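You operate a simulated robot arm through the tools that you are given. There is no shell and no other tool. Be economical: measure what you need, move in short steps, check, and stop when the job is done.

You run a simulated two-armed robot. Do the job below in one go: nothing can be reset, and whatever is moved stays where it is left.

JOB
Put the blue bearing from the marking bench top on the filling bench top.

The check looks at the end state, three seconds after you hand in, the way a careful person would. Anything else that was tipped, shoved, dropped, spilled or broken makes it a failure.

ROBOT AND FRAMES
Two 7-joint arms with two-finger parallel grippers on one trunk, on a base that drives. Base frame: it is fixed to the floor where the robot stands at the start and does not move with it; the origin is under the middle of the robot, x ahead of it, y to its left, z up. Units: mm, rad, N and s.
The left shoulder is at the start at [68, 164, 1053], the right one opposite. With the tool pointing down near the work surface each hand reaches from about 100 to 840 mm from the robot's upright axis, wherever it stands, measured 20 degrees to its own side. Places, roughly: filling bench top [-3100, 800, 800]. Payload 3.43 kg a hand.
The tool frame of a hand sits at the grasp point between the pads (the TCP): z along the fingers, y along the line on which they close. The tips reach 34 mm beyond it. The gripper opens to 128 mm. The fingers are 24 mm wide and 12 mm thick; the gripper's body (48 by 130 mm) begins 96 mm behind the TCP.
Orientation is that of the tool frame in the base frame, as a unit quaternion [w, x, y, z]. With the fingers straight down and closing along the base's y, the tool's x points along the base's -x, its y along +y and its z along -z.

CONTROLS
- The arms move only by the tool drive_tool. It takes "left_moves", "right_moves" or both (then of equal length, played together; a hand with none holds still); each is one flat list of numbers, 7 for each row, row after row: the shift along the tool's x, y, z in mm, then the turn, a rotation vector about the tool's x, y, z in rad, then the finger opening in mm, from 0 to 128. In form: [tx, ty, tz, wx, wy, wz, jaw, tx, ty, tz, wx, wy, wz, jaw, ...]. A call has 1 to 8 rows; each row is the pose to reach, as a shift and turn from the pose commanded when the call began, along the tool's axes at that moment. A row lasts 0.2 s, in which the tool goes at most 50 mm and 0.15 rad; a call with a longer step from one row to the next is refused whole, and so is a gripper value outside its range. A pose out of reach is approached as far as the arm can. The call stops where the force on the tool passes 40 N (or 10 N more than at its start, if that is more) or the arm is blocked; 0.2 s more then pass. Each finger travels about 153 mm/s and halts on what it meets, pressing with about 32 N; the grip force reading is that of the motor and also rises with nothing between the fingers. The clock runs only during rows and for 0.2 s after the last one: add rows that repeat a pose to give the fingers time. It gives the time, the measured TCP pose, the force on the tool (base axes), the opening and the grip force at its end, in the units of the frame above (readings bear some noise), with the torque about the TCP (base axes, N m) and any sound that the robot's microphone picked up, and new pictures: "pictures" is both (left out), scene, wrist or none (wrist: the cameras of the hands that moved).
- Cameras (640 x 400 px; columns grow to the right, rows downward): "scene" is now at [127, 43.6, 1290.7]; the picture's right is [0.47, -0.88, 0.00], its down [-0.44, -0.24, -0.87] and it looks along [0.77, 0.40, -0.50] (base axes); focal length 214 px, centre (320, 200). "left" rides on the left gripper at [76, 11, -160] in its tool frame; the picture's right is [-0.15, 0.99, 0.00], its down [-0.88, -0.13, -0.46] and it looks along [-0.45, -0.07, 0.89] (tool axes); focal length 234 px, centre (320, 200). "right" rides on the right gripper at [76, -11, -160] in its tool frame; the picture's right is [0.15, 0.99, 0.00], its down [-0.88, 0.13, -0.46] and it looks along [-0.45, 0.07, 0.89] (tool axes); focal length 234 px, centre (320, 200). There is no depth. A picture from a camera that has moved, and an enlarged one, comes with that camera's place and axes in the base frame and with its lens.
- move_column(by): slides the trunk up (or, below 0, down) by that many mm; the arms and the scene camera ride with it, the base frame stays. It gives what a move gives, with no picture.
- roll_base(legs): drives the robot by 1 to 6 legs, each [ahead, left, turn to the left] in mm, mm and rad, along the robot's own axes; the way and the turn of a leg run together, so that a leg with both is an arc; at most 1500 mm and 3.142 rad a leg. The arms and the cameras ride along, it lands a little off, and it stops where it bumps. It gives what a move gives, and a new picture of the scene camera.
- aim_head(pan, tilt): turns the head with the scene camera to pan (to the left, within 1.501 rad either way) and tilt (down, from -0.506 to 1.204), counted from straight ahead of the robot. It gives what a move gives, and a new picture of the scene camera.
- zoom(camera, box): a new picture of the part [left, top, right, bottom] of that camera's present view, enlarged. The clock stands still meanwhile.
- finish_job(): hands the job in; it is judged then, once.

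Work in short steps. Places have to be worked out from the pictures, the camera data and where the tool is seen: move nearer, look again, correct. Check each grasp and each placing, and mend what went wrong. You have 120 turns and 260 pictures in all, those below and enlarged ones among them. Open the grippers and draw the arms clear of the work before you hand the job in, unless the task says otherwise; then end with one line.

The tools are called after "Call:" as a command line: name --argument value ..., lists and objects as JSON in quotes. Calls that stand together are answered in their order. drive_tool: Moves the arms, as the interface text tells. Its arguments: {"type":"object","properties":{"left_moves":{"type":"array"},"right_moves":{"type":"array"},"pictures":{"type":"string","enum":["both","scene","wrist","none"]}},"required":[]} The other tools are called the same way: move_column (by) slides the trunk up or down; roll_base (legs) drives the base; aim_head (pan, tilt) turns the head that bears the scene camera; zoom (camera, box) takes an enlarged picture of a part of a camera's view; finish_job () hands the job in.

At the start:

```text
time_s: 0.0
left_ee_pos: [487.3, 518.3, 1273.4]
left_orientation: [0.003, -0.003, 1.0, 0.0]
left_force: [0.0, -0.1, -0.6]
left_wrist_torque: [0.02, -0.05, -0.04]
left_grip_width: 127.8
left_grasp_force: 0.1
right_ee_pos: [596.3, 23.9, 1292.8]
right_orientation: [0.003, -0.003, 1.0, 0.0]
right_force: [-0.2, -0.4, 0.1]
right_wrist_torque: [0.04, -0.02, 0.0]
right_grip_width: 128.0
right_grasp_force: 0.1
trunk travel left (down, up): [-355.0, 585.0]
robot x, y, heading: [4.5, 1.4, 0.005]
head pan, tilt: [0.482, 0.529]
```

scene: 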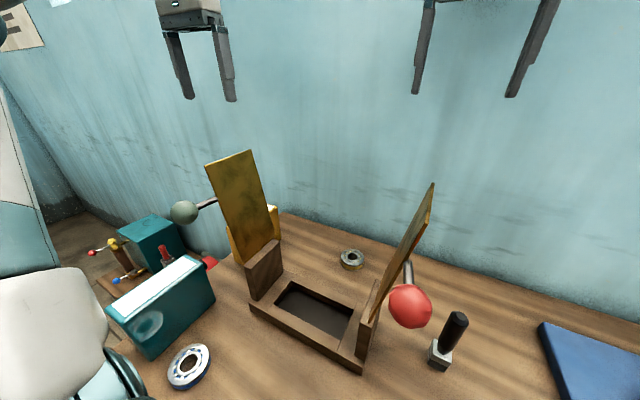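
right: 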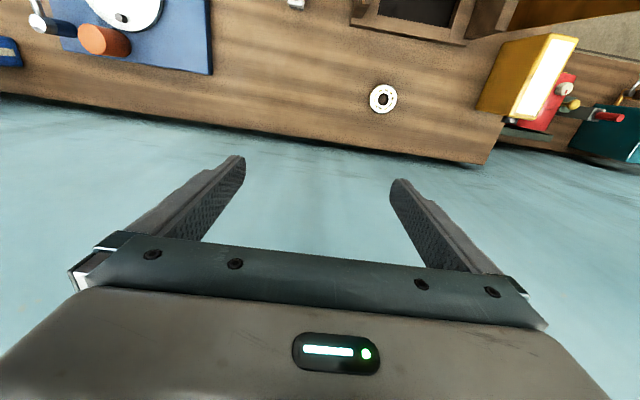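
left: 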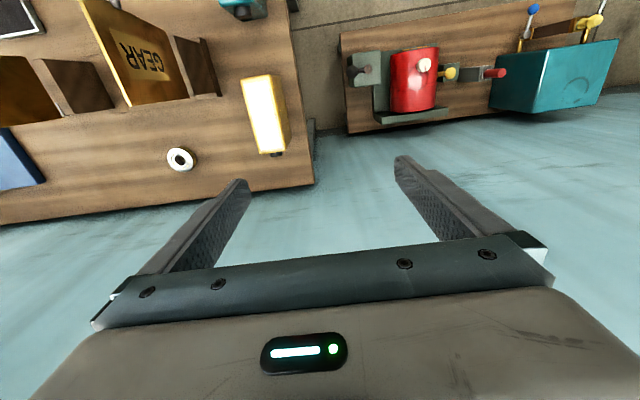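

The scene shows a bench with two bearings: one at about (190,367) that looks blue-ringed, and one at (352,260). I'll enlarge both, and look around.

Call:
zoom --camera "scene" --box '[80, 220, 400, 400]'

Call:
aim_head --pan 0.5 --tilt 1.0

Call:
aim_head --pan -0.5 --tilt 0.8

Call:
aim_head --pan 1.4 --tilt 0.5

```text
2.00 times, centred on (240, 310) of scene
camera zoom: at [127.0, 43.6, 1290.7], right [0.47, -0.88, 0.0], down [-0.44, -0.24, -0.87], along [0.77, 0.4, -0.5], focal length 429 px, centre (480, -20)
```

zoom: 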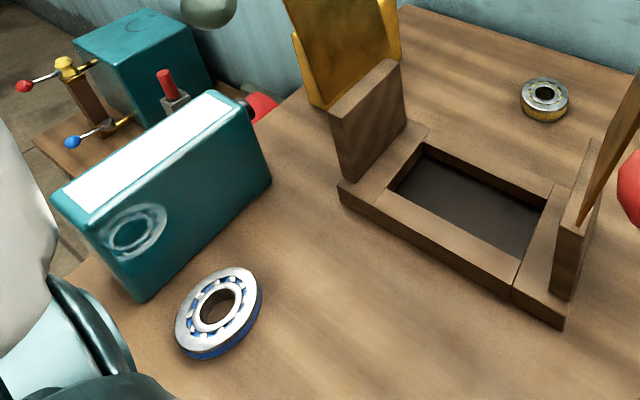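

```text
time_s: 0.9
left_ee_pos: [485.8, 517.5, 1273.3]
left_orientation: [0.004, -0.003, 1.0, 0.001]
left_force: [-0.2, 0.8, -0.4]
left_wrist_torque: [0.0, -0.01, 0.03]
left_grip_width: 127.8
left_grasp_force: 0.0
right_ee_pos: [595.7, 23.1, 1294.2]
right_orientation: [0.002, -0.003, 1.0, 0.001]
right_force: [-0.2, 0.3, 0.2]
right_wrist_torque: [-0.04, 0.0, 0.01]
right_grip_width: 127.9
right_grasp_force: 0.1
trunk travel left (down, up): [-355.0, 585.0]
robot x, y, heading: [4.0, -0.4, 0.007]
head pan, tilt: [0.499, 1.0]
camera scene: at [108.0, 35.0, 1252.3], right [0.48, -0.88, 0.0], down [-0.73, -0.41, -0.55], along [0.48, 0.26, -0.84], focal length 214 px, centre (320, 200)
```

scene: 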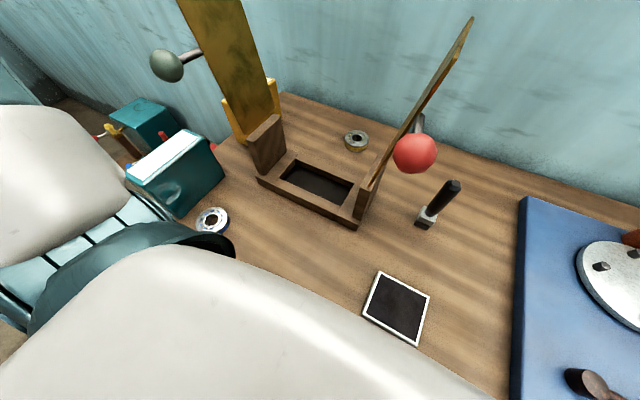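

```text
time_s: 2.2
left_ee_pos: [485.4, 519.0, 1272.7]
left_orientation: [0.003, -0.003, 1.0, 0.0]
left_force: [-0.3, 0.1, -1.7]
left_wrist_torque: [-0.01, 0.02, 0.0]
left_grip_width: 128.1
left_grasp_force: 0.1
right_ee_pos: [596.5, 24.0, 1294.2]
right_orientation: [0.002, -0.004, 1.0, 0.0]
right_force: [0.2, -0.8, 0.1]
right_wrist_torque: [0.01, 0.01, 0.0]
right_grip_width: 128.0
right_grasp_force: 0.1
trunk travel left (down, up): [-355.0, 585.0]
robot x, y, heading: [3.8, 1.2, -0.001]
head pan, tilt: [-0.499, 0.799]
camera scene: at [118.0, -36.8, 1267.4], right [-0.47, -0.88, 0.0], down [-0.63, 0.34, -0.7], along [0.62, -0.33, -0.71], focal length 214 px, centre (320, 200)
```

scene: 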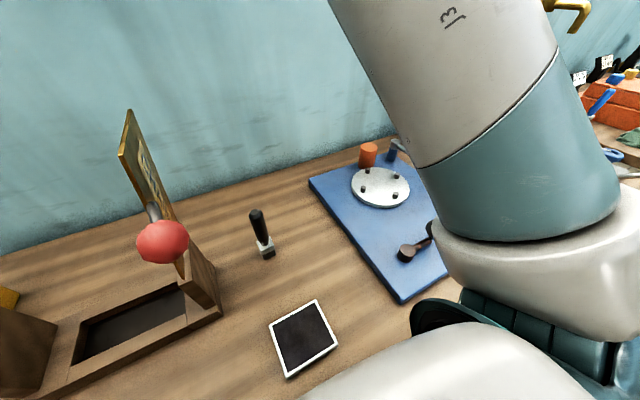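

```text
time_s: 4.0
left_ee_pos: [485.3, 520.2, 1272.4]
left_orientation: [0.002, -0.003, 1.0, 0.0]
left_force: [0.3, -0.3, -1.5]
left_wrist_torque: [0.02, 0.01, -0.02]
left_grip_width: 127.8
left_grasp_force: 0.0
right_ee_pos: [596.7, 25.7, 1294.0]
right_orientation: [0.003, -0.004, 1.0, 0.0]
right_force: [0.2, -0.3, -0.7]
right_wrist_torque: [0.01, -0.01, 0.03]
right_grip_width: 128.1
right_grasp_force: 0.1
trunk travel left (down, up): [-355.0, 585.0]
robot x, y, heading: [2.0, -3.3, 0.009]
head pan, tilt: [1.4, 0.499]
camera scene: at [61.8, 91.1, 1293.0], right [0.99, -0.16, 0.01], down [-0.07, -0.47, -0.88], along [0.15, 0.87, -0.48], focal length 214 px, centre (320, 200)
```

scene: 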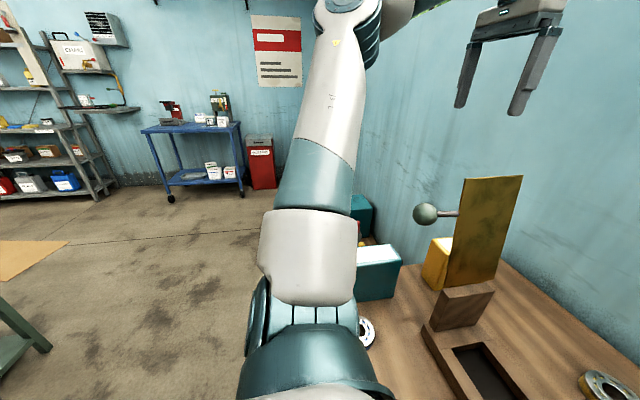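

The blue bearing is the one by the teal box, roughly at (170, 277, ~930) and close to the robot. I'll look right/behind, then back off a little so that it lies comfortably ahead of the left arm.

Call:
aim_head --pan -1.5 --tilt 0.5

Call:
roll_base --legs '[[-280, 0, 0]]'

Call:
aim_head --pan 0.5 --tilt 0.8

Call:
zoom --camera "left" --box '[0, 0, 640, 400]'

```text
time_s: 6.6
left_ee_pos: [484.5, 519.5, 1273.5]
left_orientation: [0.004, -0.004, 1.0, 0.001]
left_force: [0.2, -0.3, 0.6]
left_wrist_torque: [0.01, 0.0, 0.01]
left_grip_width: 128.2
left_grasp_force: 0.1
right_ee_pos: [596.1, 25.1, 1294.5]
right_orientation: [0.003, -0.005, 1.0, 0.001]
right_force: [-0.1, -0.6, 0.1]
right_wrist_torque: [-0.03, -0.01, 0.02]
right_grip_width: 128.2
right_grasp_force: 0.0
trunk travel left (down, up): [-355.0, 585.0]
robot x, y, heading: [3.9, -0.3, 0.012]
head pan, tilt: [-1.499, 0.499]
camera scene: at [53.7, -89.3, 1293.0], right [-1.0, -0.08, -0.01], down [-0.03, 0.48, -0.88], along [0.07, -0.88, -0.48], focal length 214 px, centre (320, 200)
```

scene: 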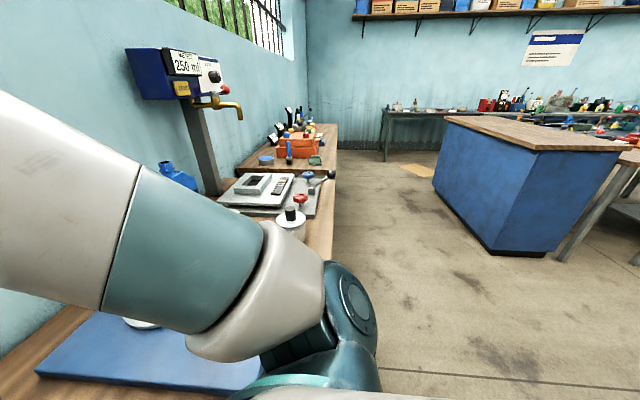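

```text
time_s: 7.8
left_ee_pos: [477.4, 522.8, 1275.8]
left_orientation: [0.005, -0.01, 1.0, 0.002]
left_force: [0.5, -1.1, 0.6]
left_wrist_torque: [0.06, 0.0, 0.04]
left_grip_width: 127.9
left_grasp_force: 0.0
right_ee_pos: [593.5, 29.0, 1295.6]
right_orientation: [0.006, -0.008, 1.0, 0.0]
right_force: [-0.5, 0.1, 0.2]
right_wrist_torque: [-0.07, 0.01, -0.02]
right_grip_width: 128.1
right_grasp_force: 0.1
trunk travel left (down, up): [-355.0, 585.0]
robot x, y, heading: [3.5, -4.3, 0.016]
head pan, tilt: [-1.499, 0.499]
stopped in leg 1: the robot was blocked; the commanded pose is now the measured one
camera scene: at [53.9, -89.3, 1293.0], right [-1.0, -0.09, -0.01], down [-0.04, 0.48, -0.88], along [0.08, -0.87, -0.48], focal length 214 px, centre (320, 200)
```

scene: 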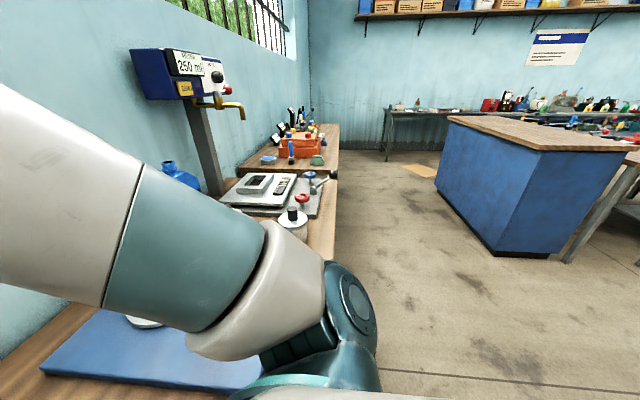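

```text
time_s: 9.7
left_ee_pos: [476.4, 523.0, 1276.3]
left_orientation: [0.005, -0.011, 1.0, 0.001]
left_force: [-0.1, 0.4, -0.2]
left_wrist_torque: [-0.03, -0.03, -0.02]
left_grip_width: 128.1
left_grasp_force: 0.2
right_ee_pos: [594.9, 29.6, 1297.7]
right_orientation: [0.005, -0.01, 1.0, 0.001]
right_force: [-0.8, 0.5, 0.4]
right_wrist_torque: [-0.03, -0.04, 0.02]
right_grip_width: 127.9
right_grasp_force: 0.0
trunk travel left (down, up): [-355.0, 585.0]
robot x, y, heading: [8.1, -0.4, 0.019]
head pan, tilt: [0.499, 0.799]
camera scene: at [116.3, 41.2, 1267.6], right [0.5, -0.87, 0.0], down [-0.62, -0.36, -0.7], along [0.61, 0.35, -0.71], focal length 214 px, centre (320, 200)
```

scene: 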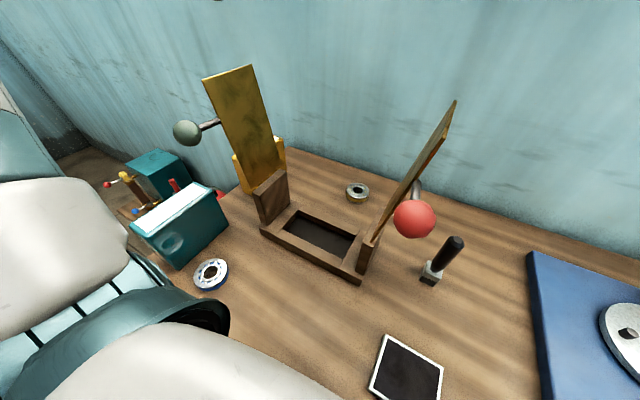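

```text
1.00 times, centred on (320, 200) of left (not enlarged: the box is as wide or as high as the picture)
camera zoom: at [398.2, 533.1, 1435.6], right [0.13, 0.99, 0.0], down [0.88, -0.11, 0.46], along [0.46, -0.06, -0.89], focal length 234 px, centre (320, 200)
```

zoom: 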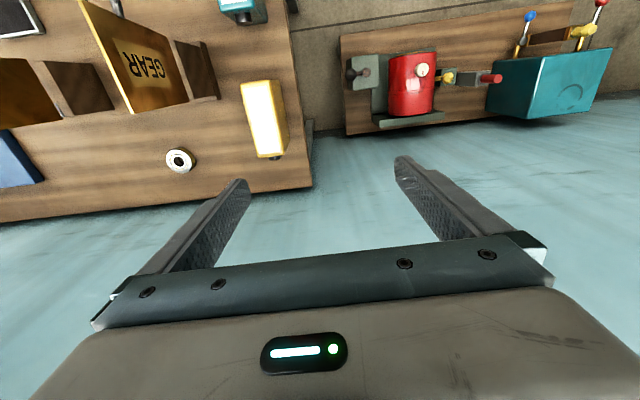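

The robot is blocked behind, so I'll pick from here. I'll move the left hand in an L path (first toward the robot in x, then in -y), high over everything, and look with the wrist camera.

Call:
drive_tool --left_moves '[45, 0, 0, 0, 0, 0, 128, 90, 0, 0, 0, 0, 0, 128, 135, 0, 0, 0, 0, 0, 128, 180, 0, 0, 0, 0, 0, 128, 225, 0, 0, 0, 0, 0, 128, 260, 0, 0, 0, 0, 0, 128]' --pictures "wrist"

Call:
aim_head --pan 1.5 --tilt 0.9

```text
time_s: 11.3
left_ee_pos: [224.9, 515.7, 1271.4]
left_orientation: [0.002, -0.011, 1.0, 0.002]
left_force: [0.0, -0.6, -0.4]
left_wrist_torque: [0.03, 0.01, 0.01]
left_grip_width: 127.9
left_grasp_force: 0.0
right_ee_pos: [602.5, 29.1, 1291.6]
right_orientation: [0.003, -0.012, 1.0, 0.003]
right_force: [-0.3, -0.1, -0.4]
right_wrist_torque: [0.01, -0.02, 0.04]
right_grip_width: 127.9
right_grasp_force: 0.1
trunk travel left (down, up): [-355.0, 585.0]
robot x, y, heading: [8.9, -3.8, 0.028]
head pan, tilt: [0.499, 0.799]
stopped in row 6 (left hand): the arm was blocked; the commanded pose is now the measured one
camera left: at [148.4, 525.2, 1430.7], right [0.12, 0.99, 0.0], down [0.88, -0.11, 0.46], along [0.46, -0.05, -0.89], focal length 234 px, centre (320, 200)
```

left: 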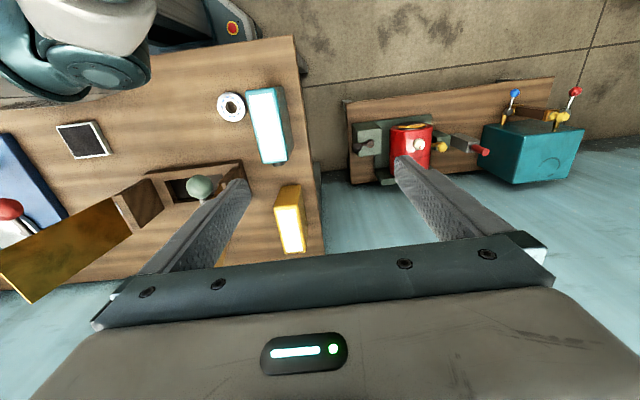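

```text
time_s: 12.6
left_ee_pos: [225.4, 515.9, 1271.2]
left_orientation: [0.002, -0.013, 1.0, 0.002]
left_force: [-0.5, 0.3, -0.4]
left_wrist_torque: [0.01, 0.01, 0.0]
left_grip_width: 127.7
left_grasp_force: 0.0
right_ee_pos: [603.7, 30.7, 1291.5]
right_orientation: [0.002, -0.013, 1.0, 0.003]
right_force: [0.2, 0.3, 0.1]
right_wrist_torque: [0.02, -0.02, 0.01]
right_grip_width: 128.0
right_grasp_force: 0.1
trunk travel left (down, up): [-355.0, 585.0]
robot x, y, heading: [14.7, -2.7, 0.026]
head pan, tilt: [1.499, 0.901]
camera scene: at [47.7, 76.5, 1259.0], right [1.0, -0.05, 0.02], down [-0.03, -0.78, -0.62], along [0.04, 0.62, -0.78], focal length 214 px, centre (320, 200)
```

scene: 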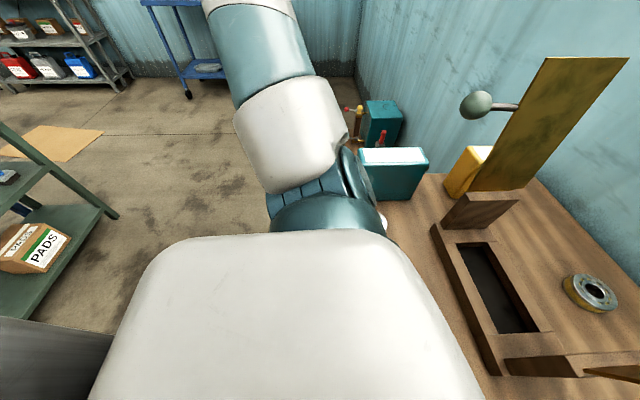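

Better fix: bench top is about 850 mm high, the bearing at about (181, 321). I'll tuck the right hand rightwards, raise the trunk for clearance, and rotate the base to the left so that the bearing lies ahead of the left arm.

Call:
drive_tool --right_moves '[0, -45, 0, 0, 0, 0, 128, 0, -90, 0, 0, 0, 0, 128, 0, -135, 0, 0, 0, 0, 128, 0, -180, 0, 0, 0, 0, 128]' --pictures "none"

Call:
move_column --by 100

Call:
roll_base --legs '[[0, 0, 0.4]]'

```text
time_s: 13.8
left_ee_pos: [238.1, 517.9, 1266.2]
left_orientation: [-0.004, -0.014, 1.0, 0.0]
left_force: [-0.9, 0.3, 0.4]
left_wrist_torque: [-0.01, 0.0, 0.01]
left_grip_width: 127.8
left_grasp_force: 0.1
right_ee_pos: [621.8, -147.3, 1280.4]
right_orientation: [-0.001, -0.015, 1.0, 0.001]
right_force: [-0.4, 0.7, 0.2]
right_wrist_torque: [0.01, -0.01, 0.0]
right_grip_width: 128.2
right_grasp_force: 0.0
trunk travel left (down, up): [-355.0, 585.0]
robot x, y, heading: [12.3, -0.3, 0.027]
head pan, tilt: [1.499, 0.901]
stopped in row 4 (right hand): the arm was blocked; the commanded pose is now the measured one
```

```text
time_s: 15.3
left_ee_pos: [244.9, 518.2, 1263.3]
left_orientation: [-0.007, -0.015, 1.0, 0.001]
left_force: [-1.3, -0.9, 0.3]
left_wrist_torque: [-0.01, -0.15, -0.01]
left_grip_width: 127.9
left_grasp_force: 0.1
right_ee_pos: [631.3, -147.2, 1273.1]
right_orientation: [-0.007, -0.015, 1.0, 0.001]
right_force: [-0.9, 0.1, -1.3]
right_wrist_torque: [-0.1, 0.02, -0.02]
right_grip_width: 127.8
right_grasp_force: 0.2
trunk travel left (down, up): [-530.0, 410.0]
robot x, y, heading: [9.5, -3.1, 0.03]
head pan, tilt: [1.499, 0.901]
stopped: the arm was blocked; the commanded pose is now the measured one
```

```text
time_s: 16.9
left_ee_pos: [25.5, 553.5, 1261.7]
left_orientation: [0.0, -0.192, 0.981, -0.003]
left_force: [1.3, -0.6, 0.6]
left_wrist_torque: [0.02, 0.09, -0.02]
left_grip_width: 127.8
left_grasp_force: 0.0
right_ee_pos: [620.1, 66.5, 1285.0]
right_orientation: [0.002, -0.194, 0.981, -0.004]
right_force: [0.0, 0.3, 0.4]
right_wrist_torque: [0.0, -0.01, -0.02]
right_grip_width: 128.0
right_grasp_force: 0.1
trunk travel left (down, up): [-530.0, 410.0]
robot x, y, heading: [6.3, -16.7, 0.39]
head pan, tilt: [1.499, 0.901]
camera scene: at [-0.4, 72.4, 1257.9], right [0.95, 0.31, 0.03], down [0.26, -0.74, -0.61], along [-0.17, 0.59, -0.79], focal length 214 px, centre (320, 200)
```

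scene: 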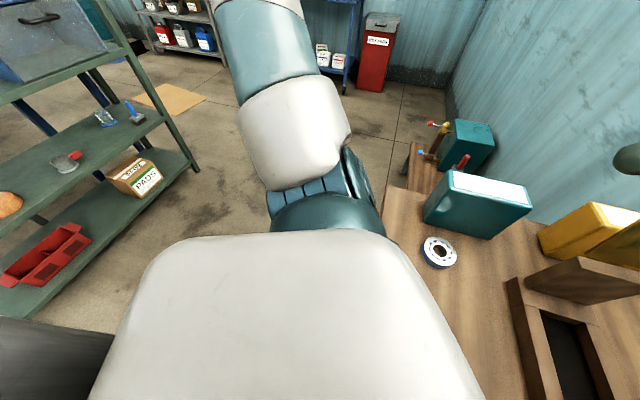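

The trunk's travel reading changed but the camera height did not, and the arm reports "blocked". I'll test with a small column move and look at the pose again.

Call:
move_column --by 40

Call:
aim_head --pan 0.4 --tilt 0.6

```text
time_s: 17.6
left_ee_pos: [44.5, 548.2, 1291.0]
left_orientation: [-0.006, -0.191, 0.982, 0.0]
left_force: [-1.7, 0.3, -0.4]
left_wrist_torque: [-0.04, -0.07, -0.03]
left_grip_width: 128.2
left_grasp_force: 0.1
right_ee_pos: [629.8, 56.5, 1306.9]
right_orientation: [-0.014, -0.196, 0.98, -0.005]
right_force: [-47.7, -28.4, -4.0]
right_wrist_torque: [3.84, -6.19, -1.22]
right_grip_width: 128.0
right_grasp_force: 0.1
trunk travel left (down, up): [-559.0, 381.0]
robot x, y, heading: [10.5, -19.9, 0.384]
head pan, tilt: [1.499, 0.901]
stopped: the force on the tool passed its limit (the readings are from after the stop); the commanded pose is now the measured one
```

```text
time_s: 18.9
left_ee_pos: [44.9, 546.5, 1293.1]
left_orientation: [-0.007, -0.193, 0.981, 0.001]
left_force: [0.0, 0.5, -0.7]
left_wrist_torque: [-0.01, -0.01, -0.02]
left_grip_width: 127.9
left_grasp_force: 0.0
right_ee_pos: [629.9, 58.7, 1305.5]
right_orientation: [-0.013, -0.198, 0.98, -0.004]
right_force: [-62.7, -31.6, 1.2]
right_wrist_torque: [4.21, -8.7, -1.81]
right_grip_width: 127.8
right_grasp_force: 0.0
trunk travel left (down, up): [-559.0, 381.0]
robot x, y, heading: [7.1, -19.6, 0.388]
head pan, tilt: [0.4, 0.6]
camera scene: at [102.9, 56.2, 1311.6], right [0.71, -0.71, 0.0], down [-0.39, -0.4, -0.83], along [0.59, 0.59, -0.55], focal length 214 px, centre (320, 200)
```

scene: 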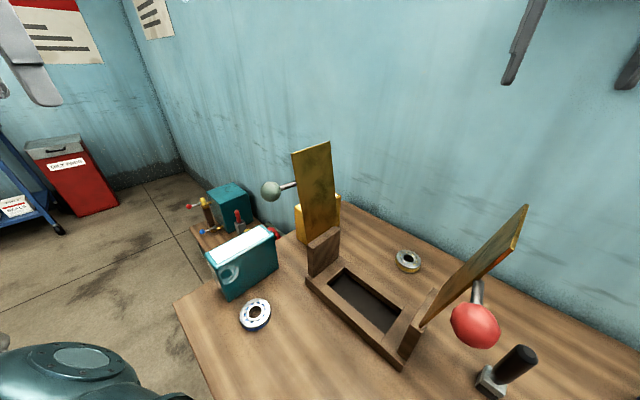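

The right hand is pressing on the wall (force -60 N). I'll pull it back toward the robot.

Call:
drive_tool --right_moves '[40, 0, 0, 0, 0, 0, 128, 80, 0, 0, 0, 0, 0, 128, 120, 0, 0, 0, 0, 0, 128, 160, 0, 0, 0, 0, 0, 128, 200, 0, 0, 0, 0, 0, 128]' --pictures "both"

```text
time_s: 20.1
left_ee_pos: [57.1, 553.2, 1289.2]
left_orientation: [-0.013, -0.193, 0.981, 0.0]
left_force: [-0.7, -0.1, 0.4]
left_wrist_torque: [0.01, -0.04, 0.0]
left_grip_width: 127.9
left_grasp_force: 0.2
right_ee_pos: [457.7, -11.5, 1305.1]
right_orientation: [-0.02, -0.198, 0.98, -0.006]
right_force: [0.3, 0.6, -0.1]
right_wrist_torque: [-0.02, -0.06, 0.02]
right_grip_width: 127.9
right_grasp_force: 0.1
trunk travel left (down, up): [-559.0, 381.0]
robot x, y, heading: [12.9, -21.2, 0.387]
head pan, tilt: [0.4, 0.6]
camera scene: at [116.0, 62.2, 1310.1], right [0.71, -0.71, 0.0], down [-0.4, -0.4, -0.83], along [0.58, 0.59, -0.56], focal length 214 px, centre (320, 200)
camera right: at [399.6, -48.2, 1468.0], right [-0.52, 0.85, 0.0], down [0.78, 0.47, 0.42], along [0.36, 0.22, -0.91], focal length 234 px, centre (320, 200)
```

scene: 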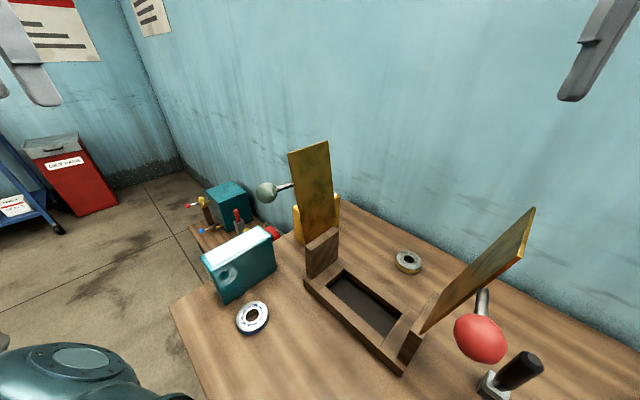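
right: 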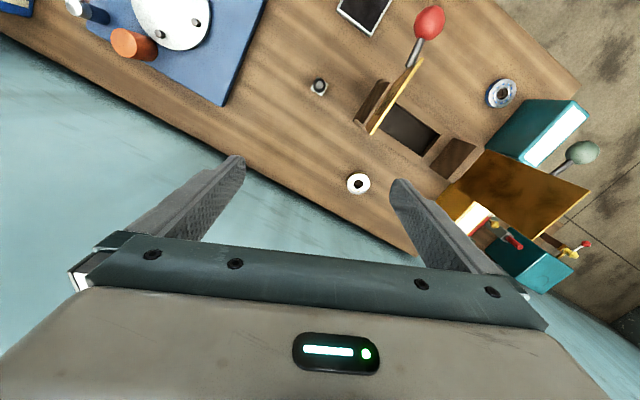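

Free of force now. The bearing still computes to about (178, 324, 862); I bring the left hand above it at height and check with the wrist camera.

Call:
drive_tool --left_moves '[-5, -44, 0, 0, -0.01, 0, 128, -10, -88, 0, 0, -0.02, 0, 128, -15, -132, 0, 0, -0.025, 0, 128, -20, -176, 0, 0, -0.025, 0, 128, -25, -220, 0, 0, -0.025, 0, 128, -27, -259, 0, 0, -0.025, 0, 128, -27, -259, 0, 0, -0.025, 0, 128]' --pictures "both"

```text
time_s: 21.7
left_ee_pos: [179.8, 323.2, 1288.4]
left_orientation: [0.0, -0.193, 0.981, 0.001]
left_force: [0.3, -0.2, 0.2]
left_wrist_torque: [-0.05, -0.03, -0.01]
left_grip_width: 127.8
left_grasp_force: 0.0
right_ee_pos: [459.7, -9.8, 1305.7]
right_orientation: [-0.02, -0.198, 0.98, -0.006]
right_force: [-1.1, 0.7, -0.6]
right_wrist_torque: [0.01, -0.03, 0.02]
right_grip_width: 128.1
right_grasp_force: 0.1
trunk travel left (down, up): [-559.0, 381.0]
robot x, y, heading: [6.3, -18.5, 0.387]
head pan, tilt: [0.4, 0.6]
camera scene: at [116.8, 63.4, 1310.0], right [0.71, -0.71, 0.0], down [-0.4, -0.4, -0.83], along [0.58, 0.58, -0.56], focal length 214 px, centre (320, 200)
camera left: at [106.4, 306.0, 1448.9], right [-0.24, 0.97, 0.0], down [0.86, 0.21, 0.45], along [0.44, 0.11, -0.89], focal length 234 px, centre (320, 200)
```

scene: 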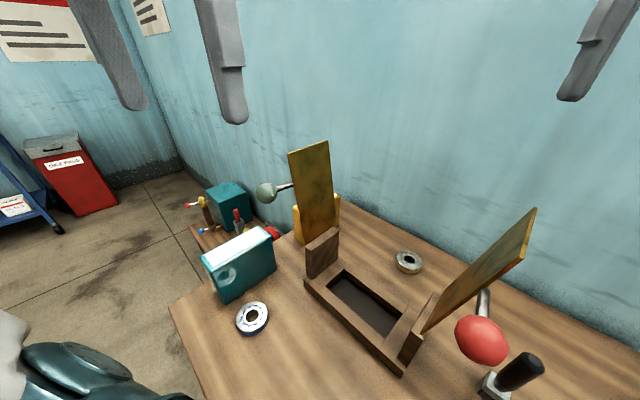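
left: 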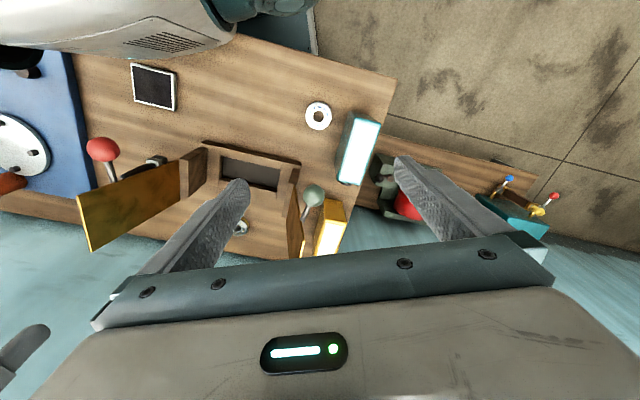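

Bearing confirmed at about (180, 321), diameter ~64 mm; the teal box face is ~45 mm off at y≈400, box top ~985, and a lever ball at ~(265,334,1120). I'll yaw the hand ~0.5 rad left, so the gripper body clears box and ball, and come down part way with jaw 92.

Call:
drive_tool --left_moves '[0, 0, 30, 0, 0, -0.125, 110, 0, 0, 70, 0, 0, -0.25, 92, 0, 0, 110, 0, 0, -0.375, 92, 0, 0, 150, 0, 0, -0.5, 92, 0, 0, 150, 0, 0, -0.5, 92]' --pictures "both"

```text
time_s: 22.9
left_ee_pos: [179.8, 323.1, 1138.8]
left_orientation: [-0.001, -0.431, 0.903, 0.001]
left_force: [-0.3, 0.1, 1.4]
left_wrist_torque: [0.0, -0.01, -0.02]
left_grip_width: 92.2
left_grasp_force: 0.1
right_ee_pos: [461.7, -9.8, 1305.1]
right_orientation: [-0.02, -0.197, 0.98, -0.006]
right_force: [-1.0, -0.7, 1.1]
right_wrist_torque: [0.0, 0.0, 0.02]
right_grip_width: 128.3
right_grasp_force: 0.0
trunk travel left (down, up): [-559.0, 381.0]
robot x, y, heading: [10.7, -21.1, 0.388]
head pan, tilt: [0.4, 0.6]
camera scene: at [117.4, 63.0, 1310.0], right [0.71, -0.71, 0.0], down [-0.4, -0.4, -0.83], along [0.58, 0.58, -0.56], focal length 214 px, centre (320, 200)
camera left: at [124.5, 272.0, 1299.2], right [-0.68, 0.74, 0.0], down [0.66, 0.6, 0.46], along [0.33, 0.31, -0.89], focal length 234 px, centre (320, 200)
```

scene: 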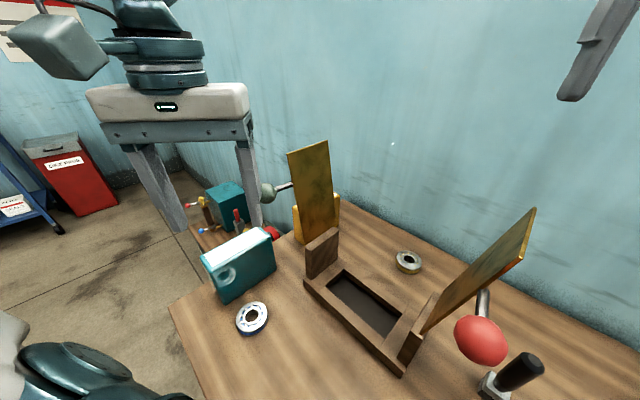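
left: 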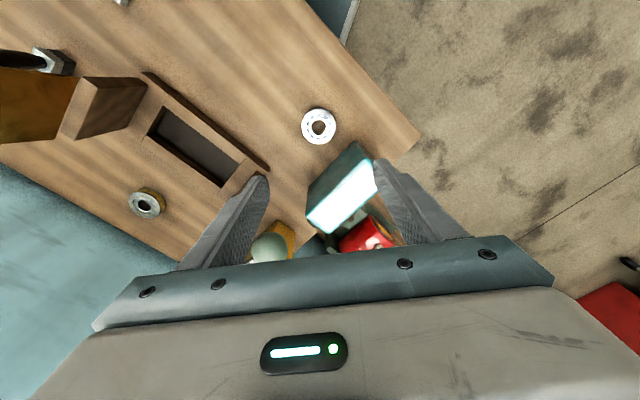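

Position consistent (bearing (177,321)). I descend with a slight backward lean of the wrist to z≈892.

Call:
drive_tool --left_moves '[1, 0, 42, 0, -0.03, 0, 92, 3, 0, 84, 0, -0.06, 0, 92, 3, 0, 126, 0, -0.1, 0, 92, 3, 0, 168, 0, -0.1, 0, 92, 3, 0, 208, 0, -0.1, 0, 92, 3, 0, 235, 0, -0.1, 0, 92]' --pictures "both"

```text
time_s: 23.9
left_ee_pos: [226.0, 339.3, 1035.0]
left_orientation: [0.048, -0.428, 0.902, 0.023]
left_force: [-24.8, -7.9, 21.2]
left_wrist_torque: [0.52, -3.16, -0.53]
left_grip_width: 92.0
left_grasp_force: 0.0
left hand out of reach, approached as far as the arm can: row 2, 3, 4
right_ee_pos: [458.2, -9.8, 1304.7]
right_orientation: [-0.021, -0.198, 0.98, -0.006]
right_force: [1.0, 0.1, -1.2]
right_wrist_torque: [-0.05, 0.08, 0.02]
right_grip_width: 128.0
right_grasp_force: 0.1
trunk travel left (down, up): [-559.0, 381.0]
robot x, y, heading: [8.4, -19.4, 0.391]
head pan, tilt: [0.4, 0.6]
stopped in row 4 (left hand): the force on the tool passed its limit (the readings are from after the stop); the commanded pose is now the measured one
camera scene: at [113.7, 62.5, 1310.4], right [0.71, -0.7, 0.0], down [-0.4, -0.4, -0.83], along [0.58, 0.59, -0.56], focal length 214 px, centre (320, 200)
camera left: at [157.6, 275.6, 1186.3], right [-0.68, 0.74, 0.02], down [0.62, 0.56, 0.55], along [0.39, 0.38, -0.84], focal length 234 px, centre (320, 200)
```

scene: 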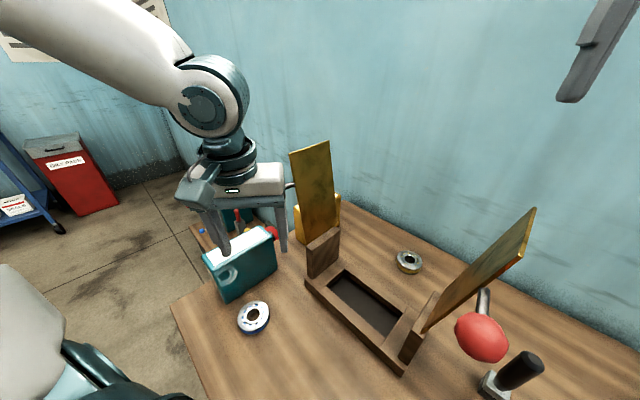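
left: 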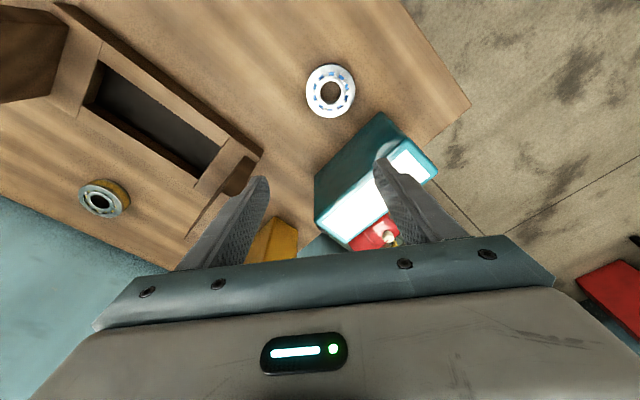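

The arm hit its reach limit, drifted forward and pressed lightly on something (probably the lever ball). I'll retreat upward at once and look.

Call:
drive_tool --left_moves '[0, 0, -30, 0, 0, 0, 92, 5, 0, -75, 0, 0, 0, 92, 20, 0, -120, 0, 0, 0, 92, 40, 0, -160, 0, 0, 0, 92, 60, 0, -200, 0, 0, 0, 92]' --pictures "both"

```text
time_s: 25.1
left_ee_pos: [179.3, 275.3, 1227.1]
left_orientation: [0.046, -0.428, 0.902, 0.024]
left_force: [0.2, 0.2, 0.4]
left_wrist_torque: [0.0, 0.03, 0.01]
left_grip_width: 92.2
left_grasp_force: 0.0
right_ee_pos: [461.7, -10.5, 1303.2]
right_orientation: [-0.021, -0.197, 0.98, -0.006]
right_force: [0.7, -0.1, -0.2]
right_wrist_torque: [0.0, -0.03, 0.03]
right_grip_width: 128.0
right_grasp_force: 0.1
trunk travel left (down, up): [-559.0, 381.0]
robot x, y, heading: [7.7, -18.5, 0.384]
head pan, tilt: [0.4, 0.6]
camera scene: at [117.1, 62.6, 1310.0], right [0.71, -0.7, 0.0], down [-0.4, -0.4, -0.83], along [0.58, 0.59, -0.56], focal length 214 px, centre (320, 200)
camera left: at [113.2, 211.5, 1378.6], right [-0.68, 0.74, 0.02], down [0.63, 0.56, 0.55], along [0.39, 0.38, -0.84], focal length 234 px, centre (320, 200)
```

scene: 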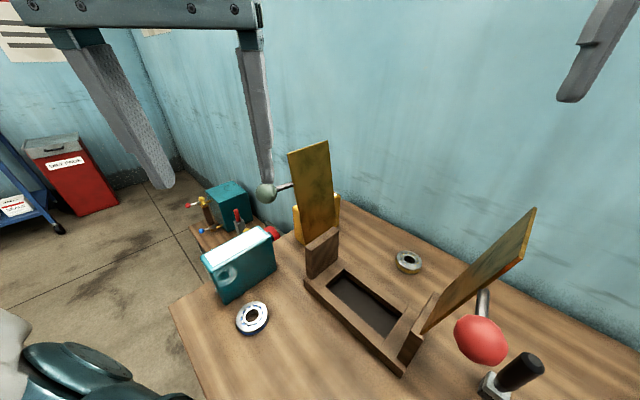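
left: 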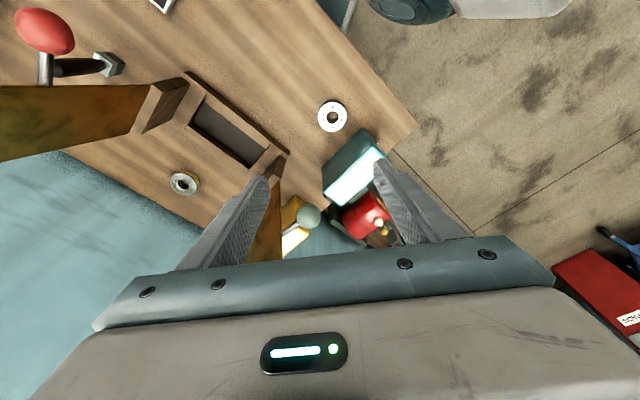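

Lever and everything else still in place. I'll rotate the base another 0.35 rad left so the bearing is ~350 ahead / 140 left of the robot, with the robot-aligned hand then having the wanted yaw.

Call:
drive_tool --left_moves '[0, 0, -30, 0, 0.05, 0, 92, 0, 0, -60, 0, 0.1, 0, 92]' --pictures "none"

Call:
roll_base --legs '[[0, 0, 0.35]]'

```text
time_s: 25.7
left_ee_pos: [176.0, 273.6, 1286.2]
left_orientation: [0.0, -0.43, 0.903, 0.002]
left_force: [0.0, -0.7, -1.2]
left_wrist_torque: [-0.03, 0.04, 0.0]
left_grip_width: 92.1
left_grasp_force: 0.1
right_ee_pos: [463.3, -7.7, 1305.0]
right_orientation: [-0.021, -0.197, 0.98, -0.006]
right_force: [-0.1, -0.6, -0.1]
right_wrist_torque: [0.0, 0.0, -0.02]
right_grip_width: 128.2
right_grasp_force: 0.0
trunk travel left (down, up): [-559.0, 381.0]
robot x, y, heading: [7.7, -20.8, 0.388]
head pan, tilt: [0.4, 0.6]
```

```text
time_s: 27.1
left_ee_pos: [65.8, 312.1, 1285.8]
left_orientation: [0.001, -0.58, 0.815, 0.003]
left_force: [-0.1, 0.0, 0.2]
left_wrist_torque: [-0.02, 0.03, -0.02]
left_grip_width: 92.2
left_grasp_force: 0.0
right_ee_pos: [431.4, 144.6, 1304.2]
right_orientation: [-0.02, -0.365, 0.931, -0.01]
right_force: [-0.5, -0.2, 0.0]
right_wrist_torque: [0.03, -0.01, 0.0]
right_grip_width: 127.9
right_grasp_force: 0.0
trunk travel left (down, up): [-559.0, 381.0]
robot x, y, heading: [9.3, -20.3, 0.74]
head pan, tilt: [0.4, 0.6]
camera scene: at [83.3, 95.7, 1309.9], right [0.91, -0.42, 0.0], down [-0.24, -0.51, -0.82], along [0.35, 0.75, -0.57], focal length 214 px, centre (320, 200)
```

scene: 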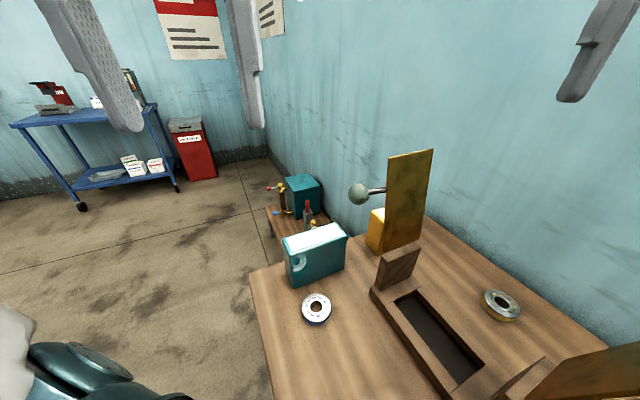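

Now I unwind the yaw so the hand is robot-aligned, and go above the bearing, down to ~1180.

Call:
drive_tool --left_moves '[-11, -26, 0, 0, 0, 0.125, 92, -22, -52, 0, 0, 0, 0.25, 92, -34, -78, 30, 0, 0, 0.375, 92, -45, -103, 60, 0, 0, 0.5, 92, -45, -103, 100, 0, 0, 0.5, 92, -45, -103, 100, 0, 0, 0.5, 92]' --pictures "both"

```text
time_s: 28.6
left_ee_pos: [178.8, 319.9, 1185.7]
left_orientation: [0.0, -0.359, 0.933, 0.003]
left_force: [-0.5, 0.2, 0.1]
left_wrist_torque: [-0.01, 0.02, -0.04]
left_grip_width: 92.1
left_grasp_force: 0.1
right_ee_pos: [431.6, 144.3, 1304.1]
right_orientation: [-0.021, -0.365, 0.931, -0.01]
right_force: [0.5, -0.4, 0.2]
right_wrist_torque: [0.02, 0.0, 0.0]
right_grip_width: 127.7
right_grasp_force: 0.0
trunk travel left (down, up): [-559.0, 381.0]
robot x, y, heading: [11.0, -18.7, 0.734]
head pan, tilt: [0.4, 0.6]
camera scene: at [83.6, 95.7, 1309.9], right [0.91, -0.42, 0.0], down [-0.24, -0.51, -0.82], along [0.35, 0.75, -0.57], focal length 214 px, centre (320, 200)
camera left: at [115.2, 278.2, 1344.9], right [-0.55, 0.83, 0.01], down [0.74, 0.49, 0.46], along [0.38, 0.26, -0.89], focal length 234 px, centre (320, 200)
```

scene: 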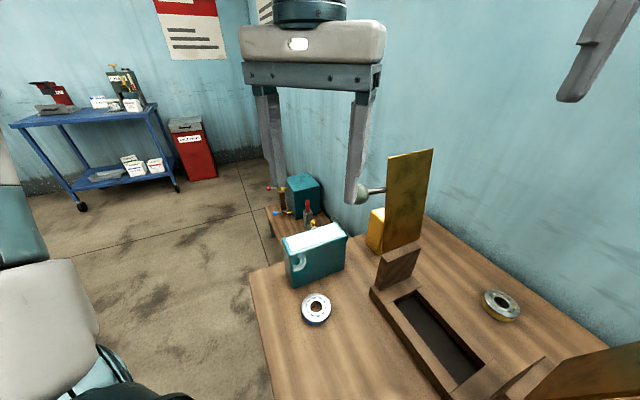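
left: 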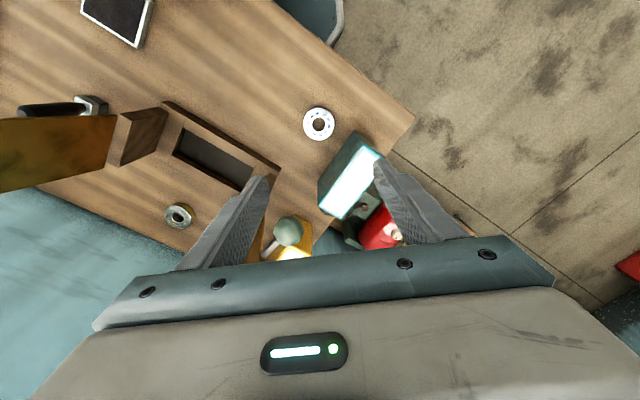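

Aligned. Descending straight in steps.

Call:
drive_tool --left_moves '[0, 0, 40, 0, 0, 0, 92, 0, 0, 80, 0, 0, 0, 92, 0, 0, 110, 0, 0, 0, 92]' --pictures "wrist"

```text
time_s: 29.4
left_ee_pos: [181.1, 320.8, 1072.7]
left_orientation: [-0.001, -0.36, 0.933, 0.003]
left_force: [1.0, -0.7, -0.7]
left_wrist_torque: [0.03, -0.02, 0.01]
left_grip_width: 92.2
left_grasp_force: 0.2
right_ee_pos: [432.0, 145.0, 1304.0]
right_orientation: [-0.02, -0.365, 0.931, -0.01]
right_force: [0.0, -1.0, -0.2]
right_wrist_torque: [-0.02, 0.01, -0.03]
right_grip_width: 127.9
right_grasp_force: 0.0
trunk travel left (down, up): [-559.0, 381.0]
robot x, y, heading: [8.3, -24.0, 0.736]
head pan, tilt: [0.4, 0.6]
camera left: at [116.7, 279.1, 1234.4], right [-0.56, 0.83, 0.0], down [0.74, 0.49, 0.46], along [0.38, 0.26, -0.89], focal length 234 px, centre (320, 200)
```

left: 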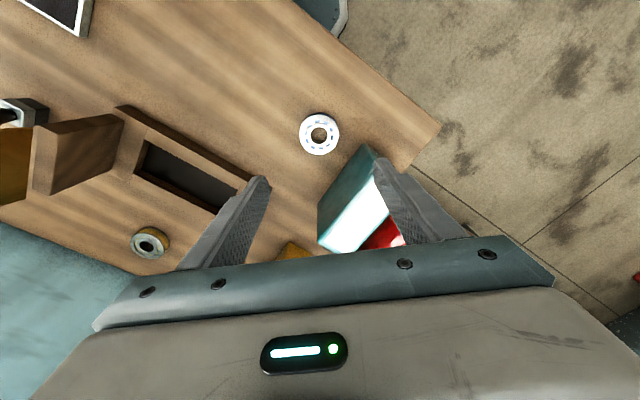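

Reach is fine now; bearing at (179,322). Down further.

Call:
drive_tool --left_moves '[1, 0, 40, 0, 0, 0, 92, 1, 0, 80, 0, 0, 0, 92, 1, 0, 120, 0, 0, 0, 92, 1, 0, 140, 0, 0, 0, 92]' --pictures "both"

```text
time_s: 30.4
left_ee_pos: [178.3, 321.4, 936.5]
left_orientation: [0.0, -0.36, 0.933, 0.004]
left_force: [-0.7, 0.6, 0.0]
left_wrist_torque: [-0.04, 0.01, -0.04]
left_grip_width: 92.0
left_grasp_force: 0.2
right_ee_pos: [431.8, 146.0, 1303.4]
right_orientation: [-0.02, -0.365, 0.931, -0.01]
right_force: [0.5, -0.2, 0.1]
right_wrist_torque: [-0.02, 0.0, 0.0]
right_grip_width: 128.1
right_grasp_force: 0.0
trunk travel left (down, up): [-559.0, 381.0]
robot x, y, heading: [11.0, -24.7, 0.736]
head pan, tilt: [0.4, 0.6]
camera scene: at [83.5, 96.1, 1309.9], right [0.91, -0.42, 0.0], down [-0.24, -0.51, -0.82], along [0.35, 0.75, -0.57], focal length 214 px, centre (320, 200)
camera left: at [114.9, 278.6, 1096.4], right [-0.56, 0.83, 0.01], down [0.74, 0.49, 0.46], along [0.38, 0.26, -0.89], focal length 234 px, centre (320, 200)
```

scene: 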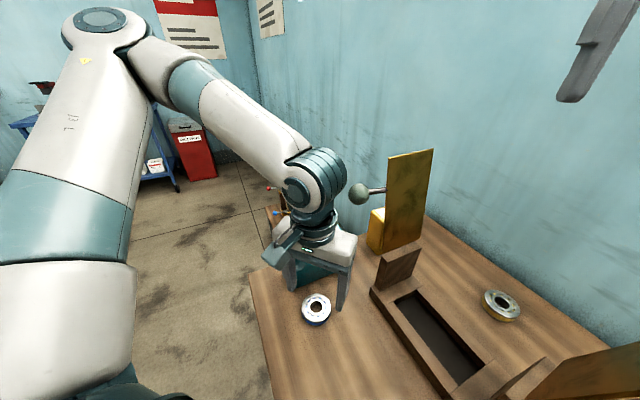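
left: 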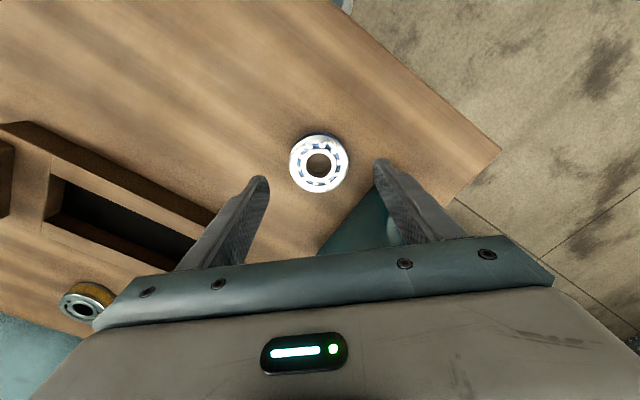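

Centred. Down to ~890, then a check.

Call:
drive_tool --left_moves '[0, 0, 25, 0, 0, 0, 92, 0, 0, 44, 0, 0, 0, 92]' --pictures "both"

Call:
zoom --camera "scene" --box '[240, 200, 400, 360]'

```text
time_s: 30.9
left_ee_pos: [184.7, 325.0, 892.3]
left_orientation: [-0.001, -0.359, 0.933, 0.002]
left_force: [-0.3, -0.5, 1.0]
left_wrist_torque: [0.01, 0.0, -0.02]
left_grip_width: 92.1
left_grasp_force: 0.1
left hand out of reach, approached as far as the arm can: row 1, 2
right_ee_pos: [430.5, 144.6, 1303.7]
right_orientation: [-0.02, -0.365, 0.931, -0.011]
right_force: [-1.1, -0.3, -0.7]
right_wrist_torque: [-0.02, -0.02, 0.02]
right_grip_width: 127.9
right_grasp_force: 0.1
trunk travel left (down, up): [-559.0, 381.0]
robot x, y, heading: [11.2, -21.5, 0.734]
head pan, tilt: [0.4, 0.6]
camera scene: at [83.4, 96.0, 1309.9], right [0.91, -0.42, 0.0], down [-0.24, -0.51, -0.82], along [0.35, 0.75, -0.57], focal length 214 px, centre (320, 200)
camera left: at [121.1, 282.3, 1053.1], right [-0.56, 0.83, 0.01], down [0.74, 0.49, 0.46], along [0.38, 0.26, -0.89], focal length 234 px, centre (320, 200)
```

scene: 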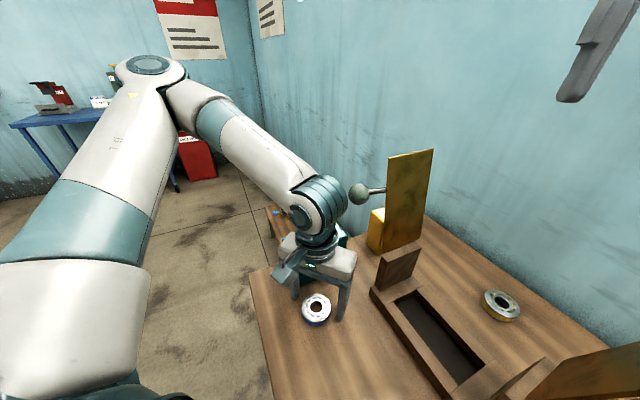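
left: 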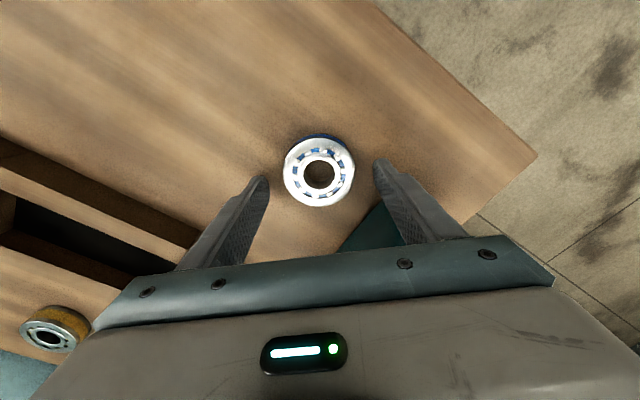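

```text
2.50 times, centred on (320, 280) of scene
camera zoom: at [83.4, 96.0, 1309.9], right [0.91, -0.42, 0.0], down [-0.24, -0.51, -0.82], along [0.35, 0.75, -0.57], focal length 536 px, centre (320, 0)
```

zoom: 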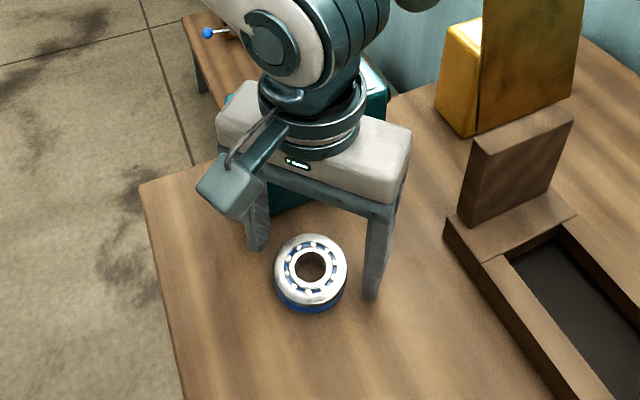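

At its reach limit the hand slid ~7 mm forward; still within pad width. I'll use the trunk to lower a further 10 mm and try trimming back.

Call:
move_column --by -11

Call:
drive_tool --left_moves '[7, 1, 0, 0, 0, 0, 92]' --pictures "wrist"

```text
time_s: 31.5
left_ee_pos: [184.9, 324.1, 884.2]
left_orientation: [0.0, -0.359, 0.933, 0.002]
left_force: [-5.4, -4.1, 28.9]
left_wrist_torque: [-1.38, -0.57, -0.45]
left_grip_width: 91.1
left_grasp_force: 0.0
right_ee_pos: [431.0, 144.1, 1294.2]
right_orientation: [-0.021, -0.364, 0.931, -0.009]
right_force: [0.0, 0.3, 0.1]
right_wrist_torque: [0.02, -0.02, 0.02]
right_grip_width: 128.1
right_grasp_force: 0.0
trunk travel left (down, up): [-548.0, 392.0]
robot x, y, heading: [10.8, -16.4, 0.734]
head pan, tilt: [0.4, 0.6]
```

```text
time_s: 32.1
left_ee_pos: [185.0, 324.6, 884.4]
left_orientation: [0.001, -0.359, 0.933, 0.002]
left_force: [-1.2, 1.5, 3.1]
left_wrist_torque: [-0.11, -0.03, -0.06]
left_grip_width: 91.1
left_grasp_force: 0.1
left hand out of reach, approached as far as the arm can: row 1
right_ee_pos: [431.9, 144.4, 1295.5]
right_orientation: [-0.02, -0.365, 0.931, -0.01]
right_force: [0.5, 0.9, -0.1]
right_wrist_torque: [-0.02, 0.02, 0.0]
right_grip_width: 128.0
right_grasp_force: 0.1
trunk travel left (down, up): [-548.0, 392.0]
robot x, y, heading: [9.5, -21.8, 0.74]
head pan, tilt: [0.4, 0.6]
stopped in row 1 (left hand): the force on the tool passed its limit (the readings are from after the stop); the commanded pose is now the measured one
camera left: at [120.6, 281.8, 1044.3], right [-0.55, 0.83, 0.0], down [0.74, 0.49, 0.46], along [0.38, 0.26, -0.89], focal length 234 px, centre (320, 200)
```

left: 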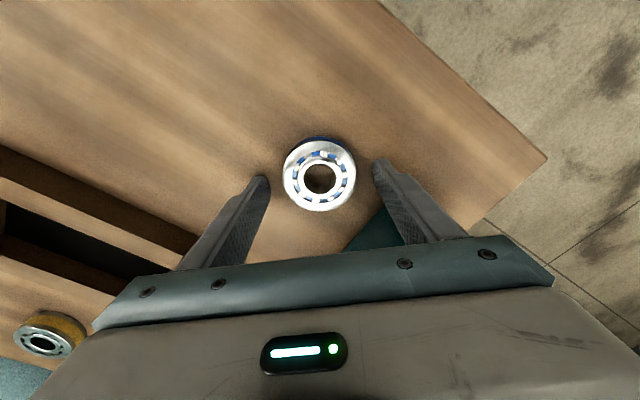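

Tips touch the bench (bench top ≈850). Lift 2 mm and close gently.

Call:
drive_tool --left_moves '[0, 0, -2, 0, 0, 0, 80, 0, 0, -2, 0, 0, 0, 66, 0, 0, -2, 0, 0, 0, 54, 0, 0, -2, 0, 0, 0, 50, 0, 0, -2, 0, 0, 0, 50]' --pictures "both"

```text
time_s: 33.3
left_ee_pos: [185.4, 324.3, 886.0]
left_orientation: [0.0, -0.359, 0.933, 0.002]
left_force: [0.5, 0.8, 0.7]
left_wrist_torque: [-0.04, -0.01, 0.03]
left_grip_width: 60.0
left_grasp_force: 32.2
right_ee_pos: [431.1, 144.4, 1295.6]
right_orientation: [-0.019, -0.365, 0.931, -0.009]
right_force: [-0.8, 0.2, 0.4]
right_wrist_torque: [0.03, 0.01, -0.01]
right_grip_width: 127.9
right_grasp_force: 0.0
trunk travel left (down, up): [-548.0, 392.0]
robot x, y, heading: [10.9, -22.7, 0.741]
head pan, tilt: [0.4, 0.6]
camera scene: at [82.9, 95.5, 1300.1], right [0.91, -0.42, 0.0], down [-0.24, -0.51, -0.83], along [0.35, 0.75, -0.56], focal length 214 px, centre (320, 200)
camera left: at [120.5, 281.7, 1046.3], right [-0.56, 0.83, 0.0], down [0.74, 0.49, 0.46], along [0.38, 0.26, -0.89], focal length 234 px, centre (320, 200)
```

scene: 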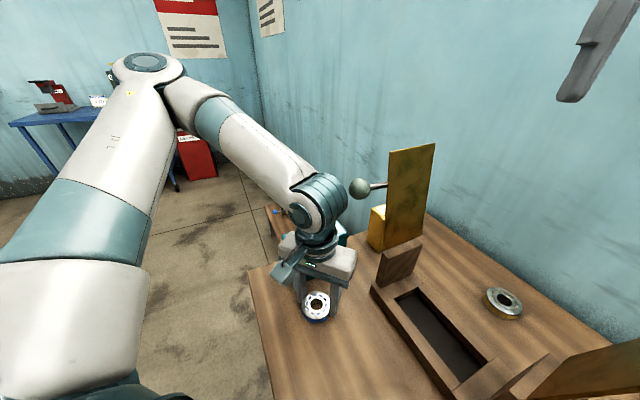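
left: 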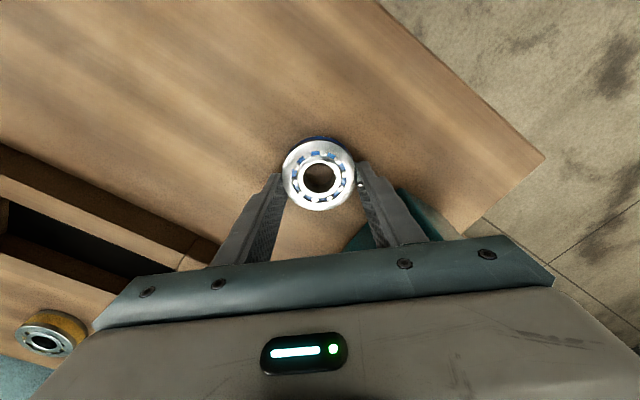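

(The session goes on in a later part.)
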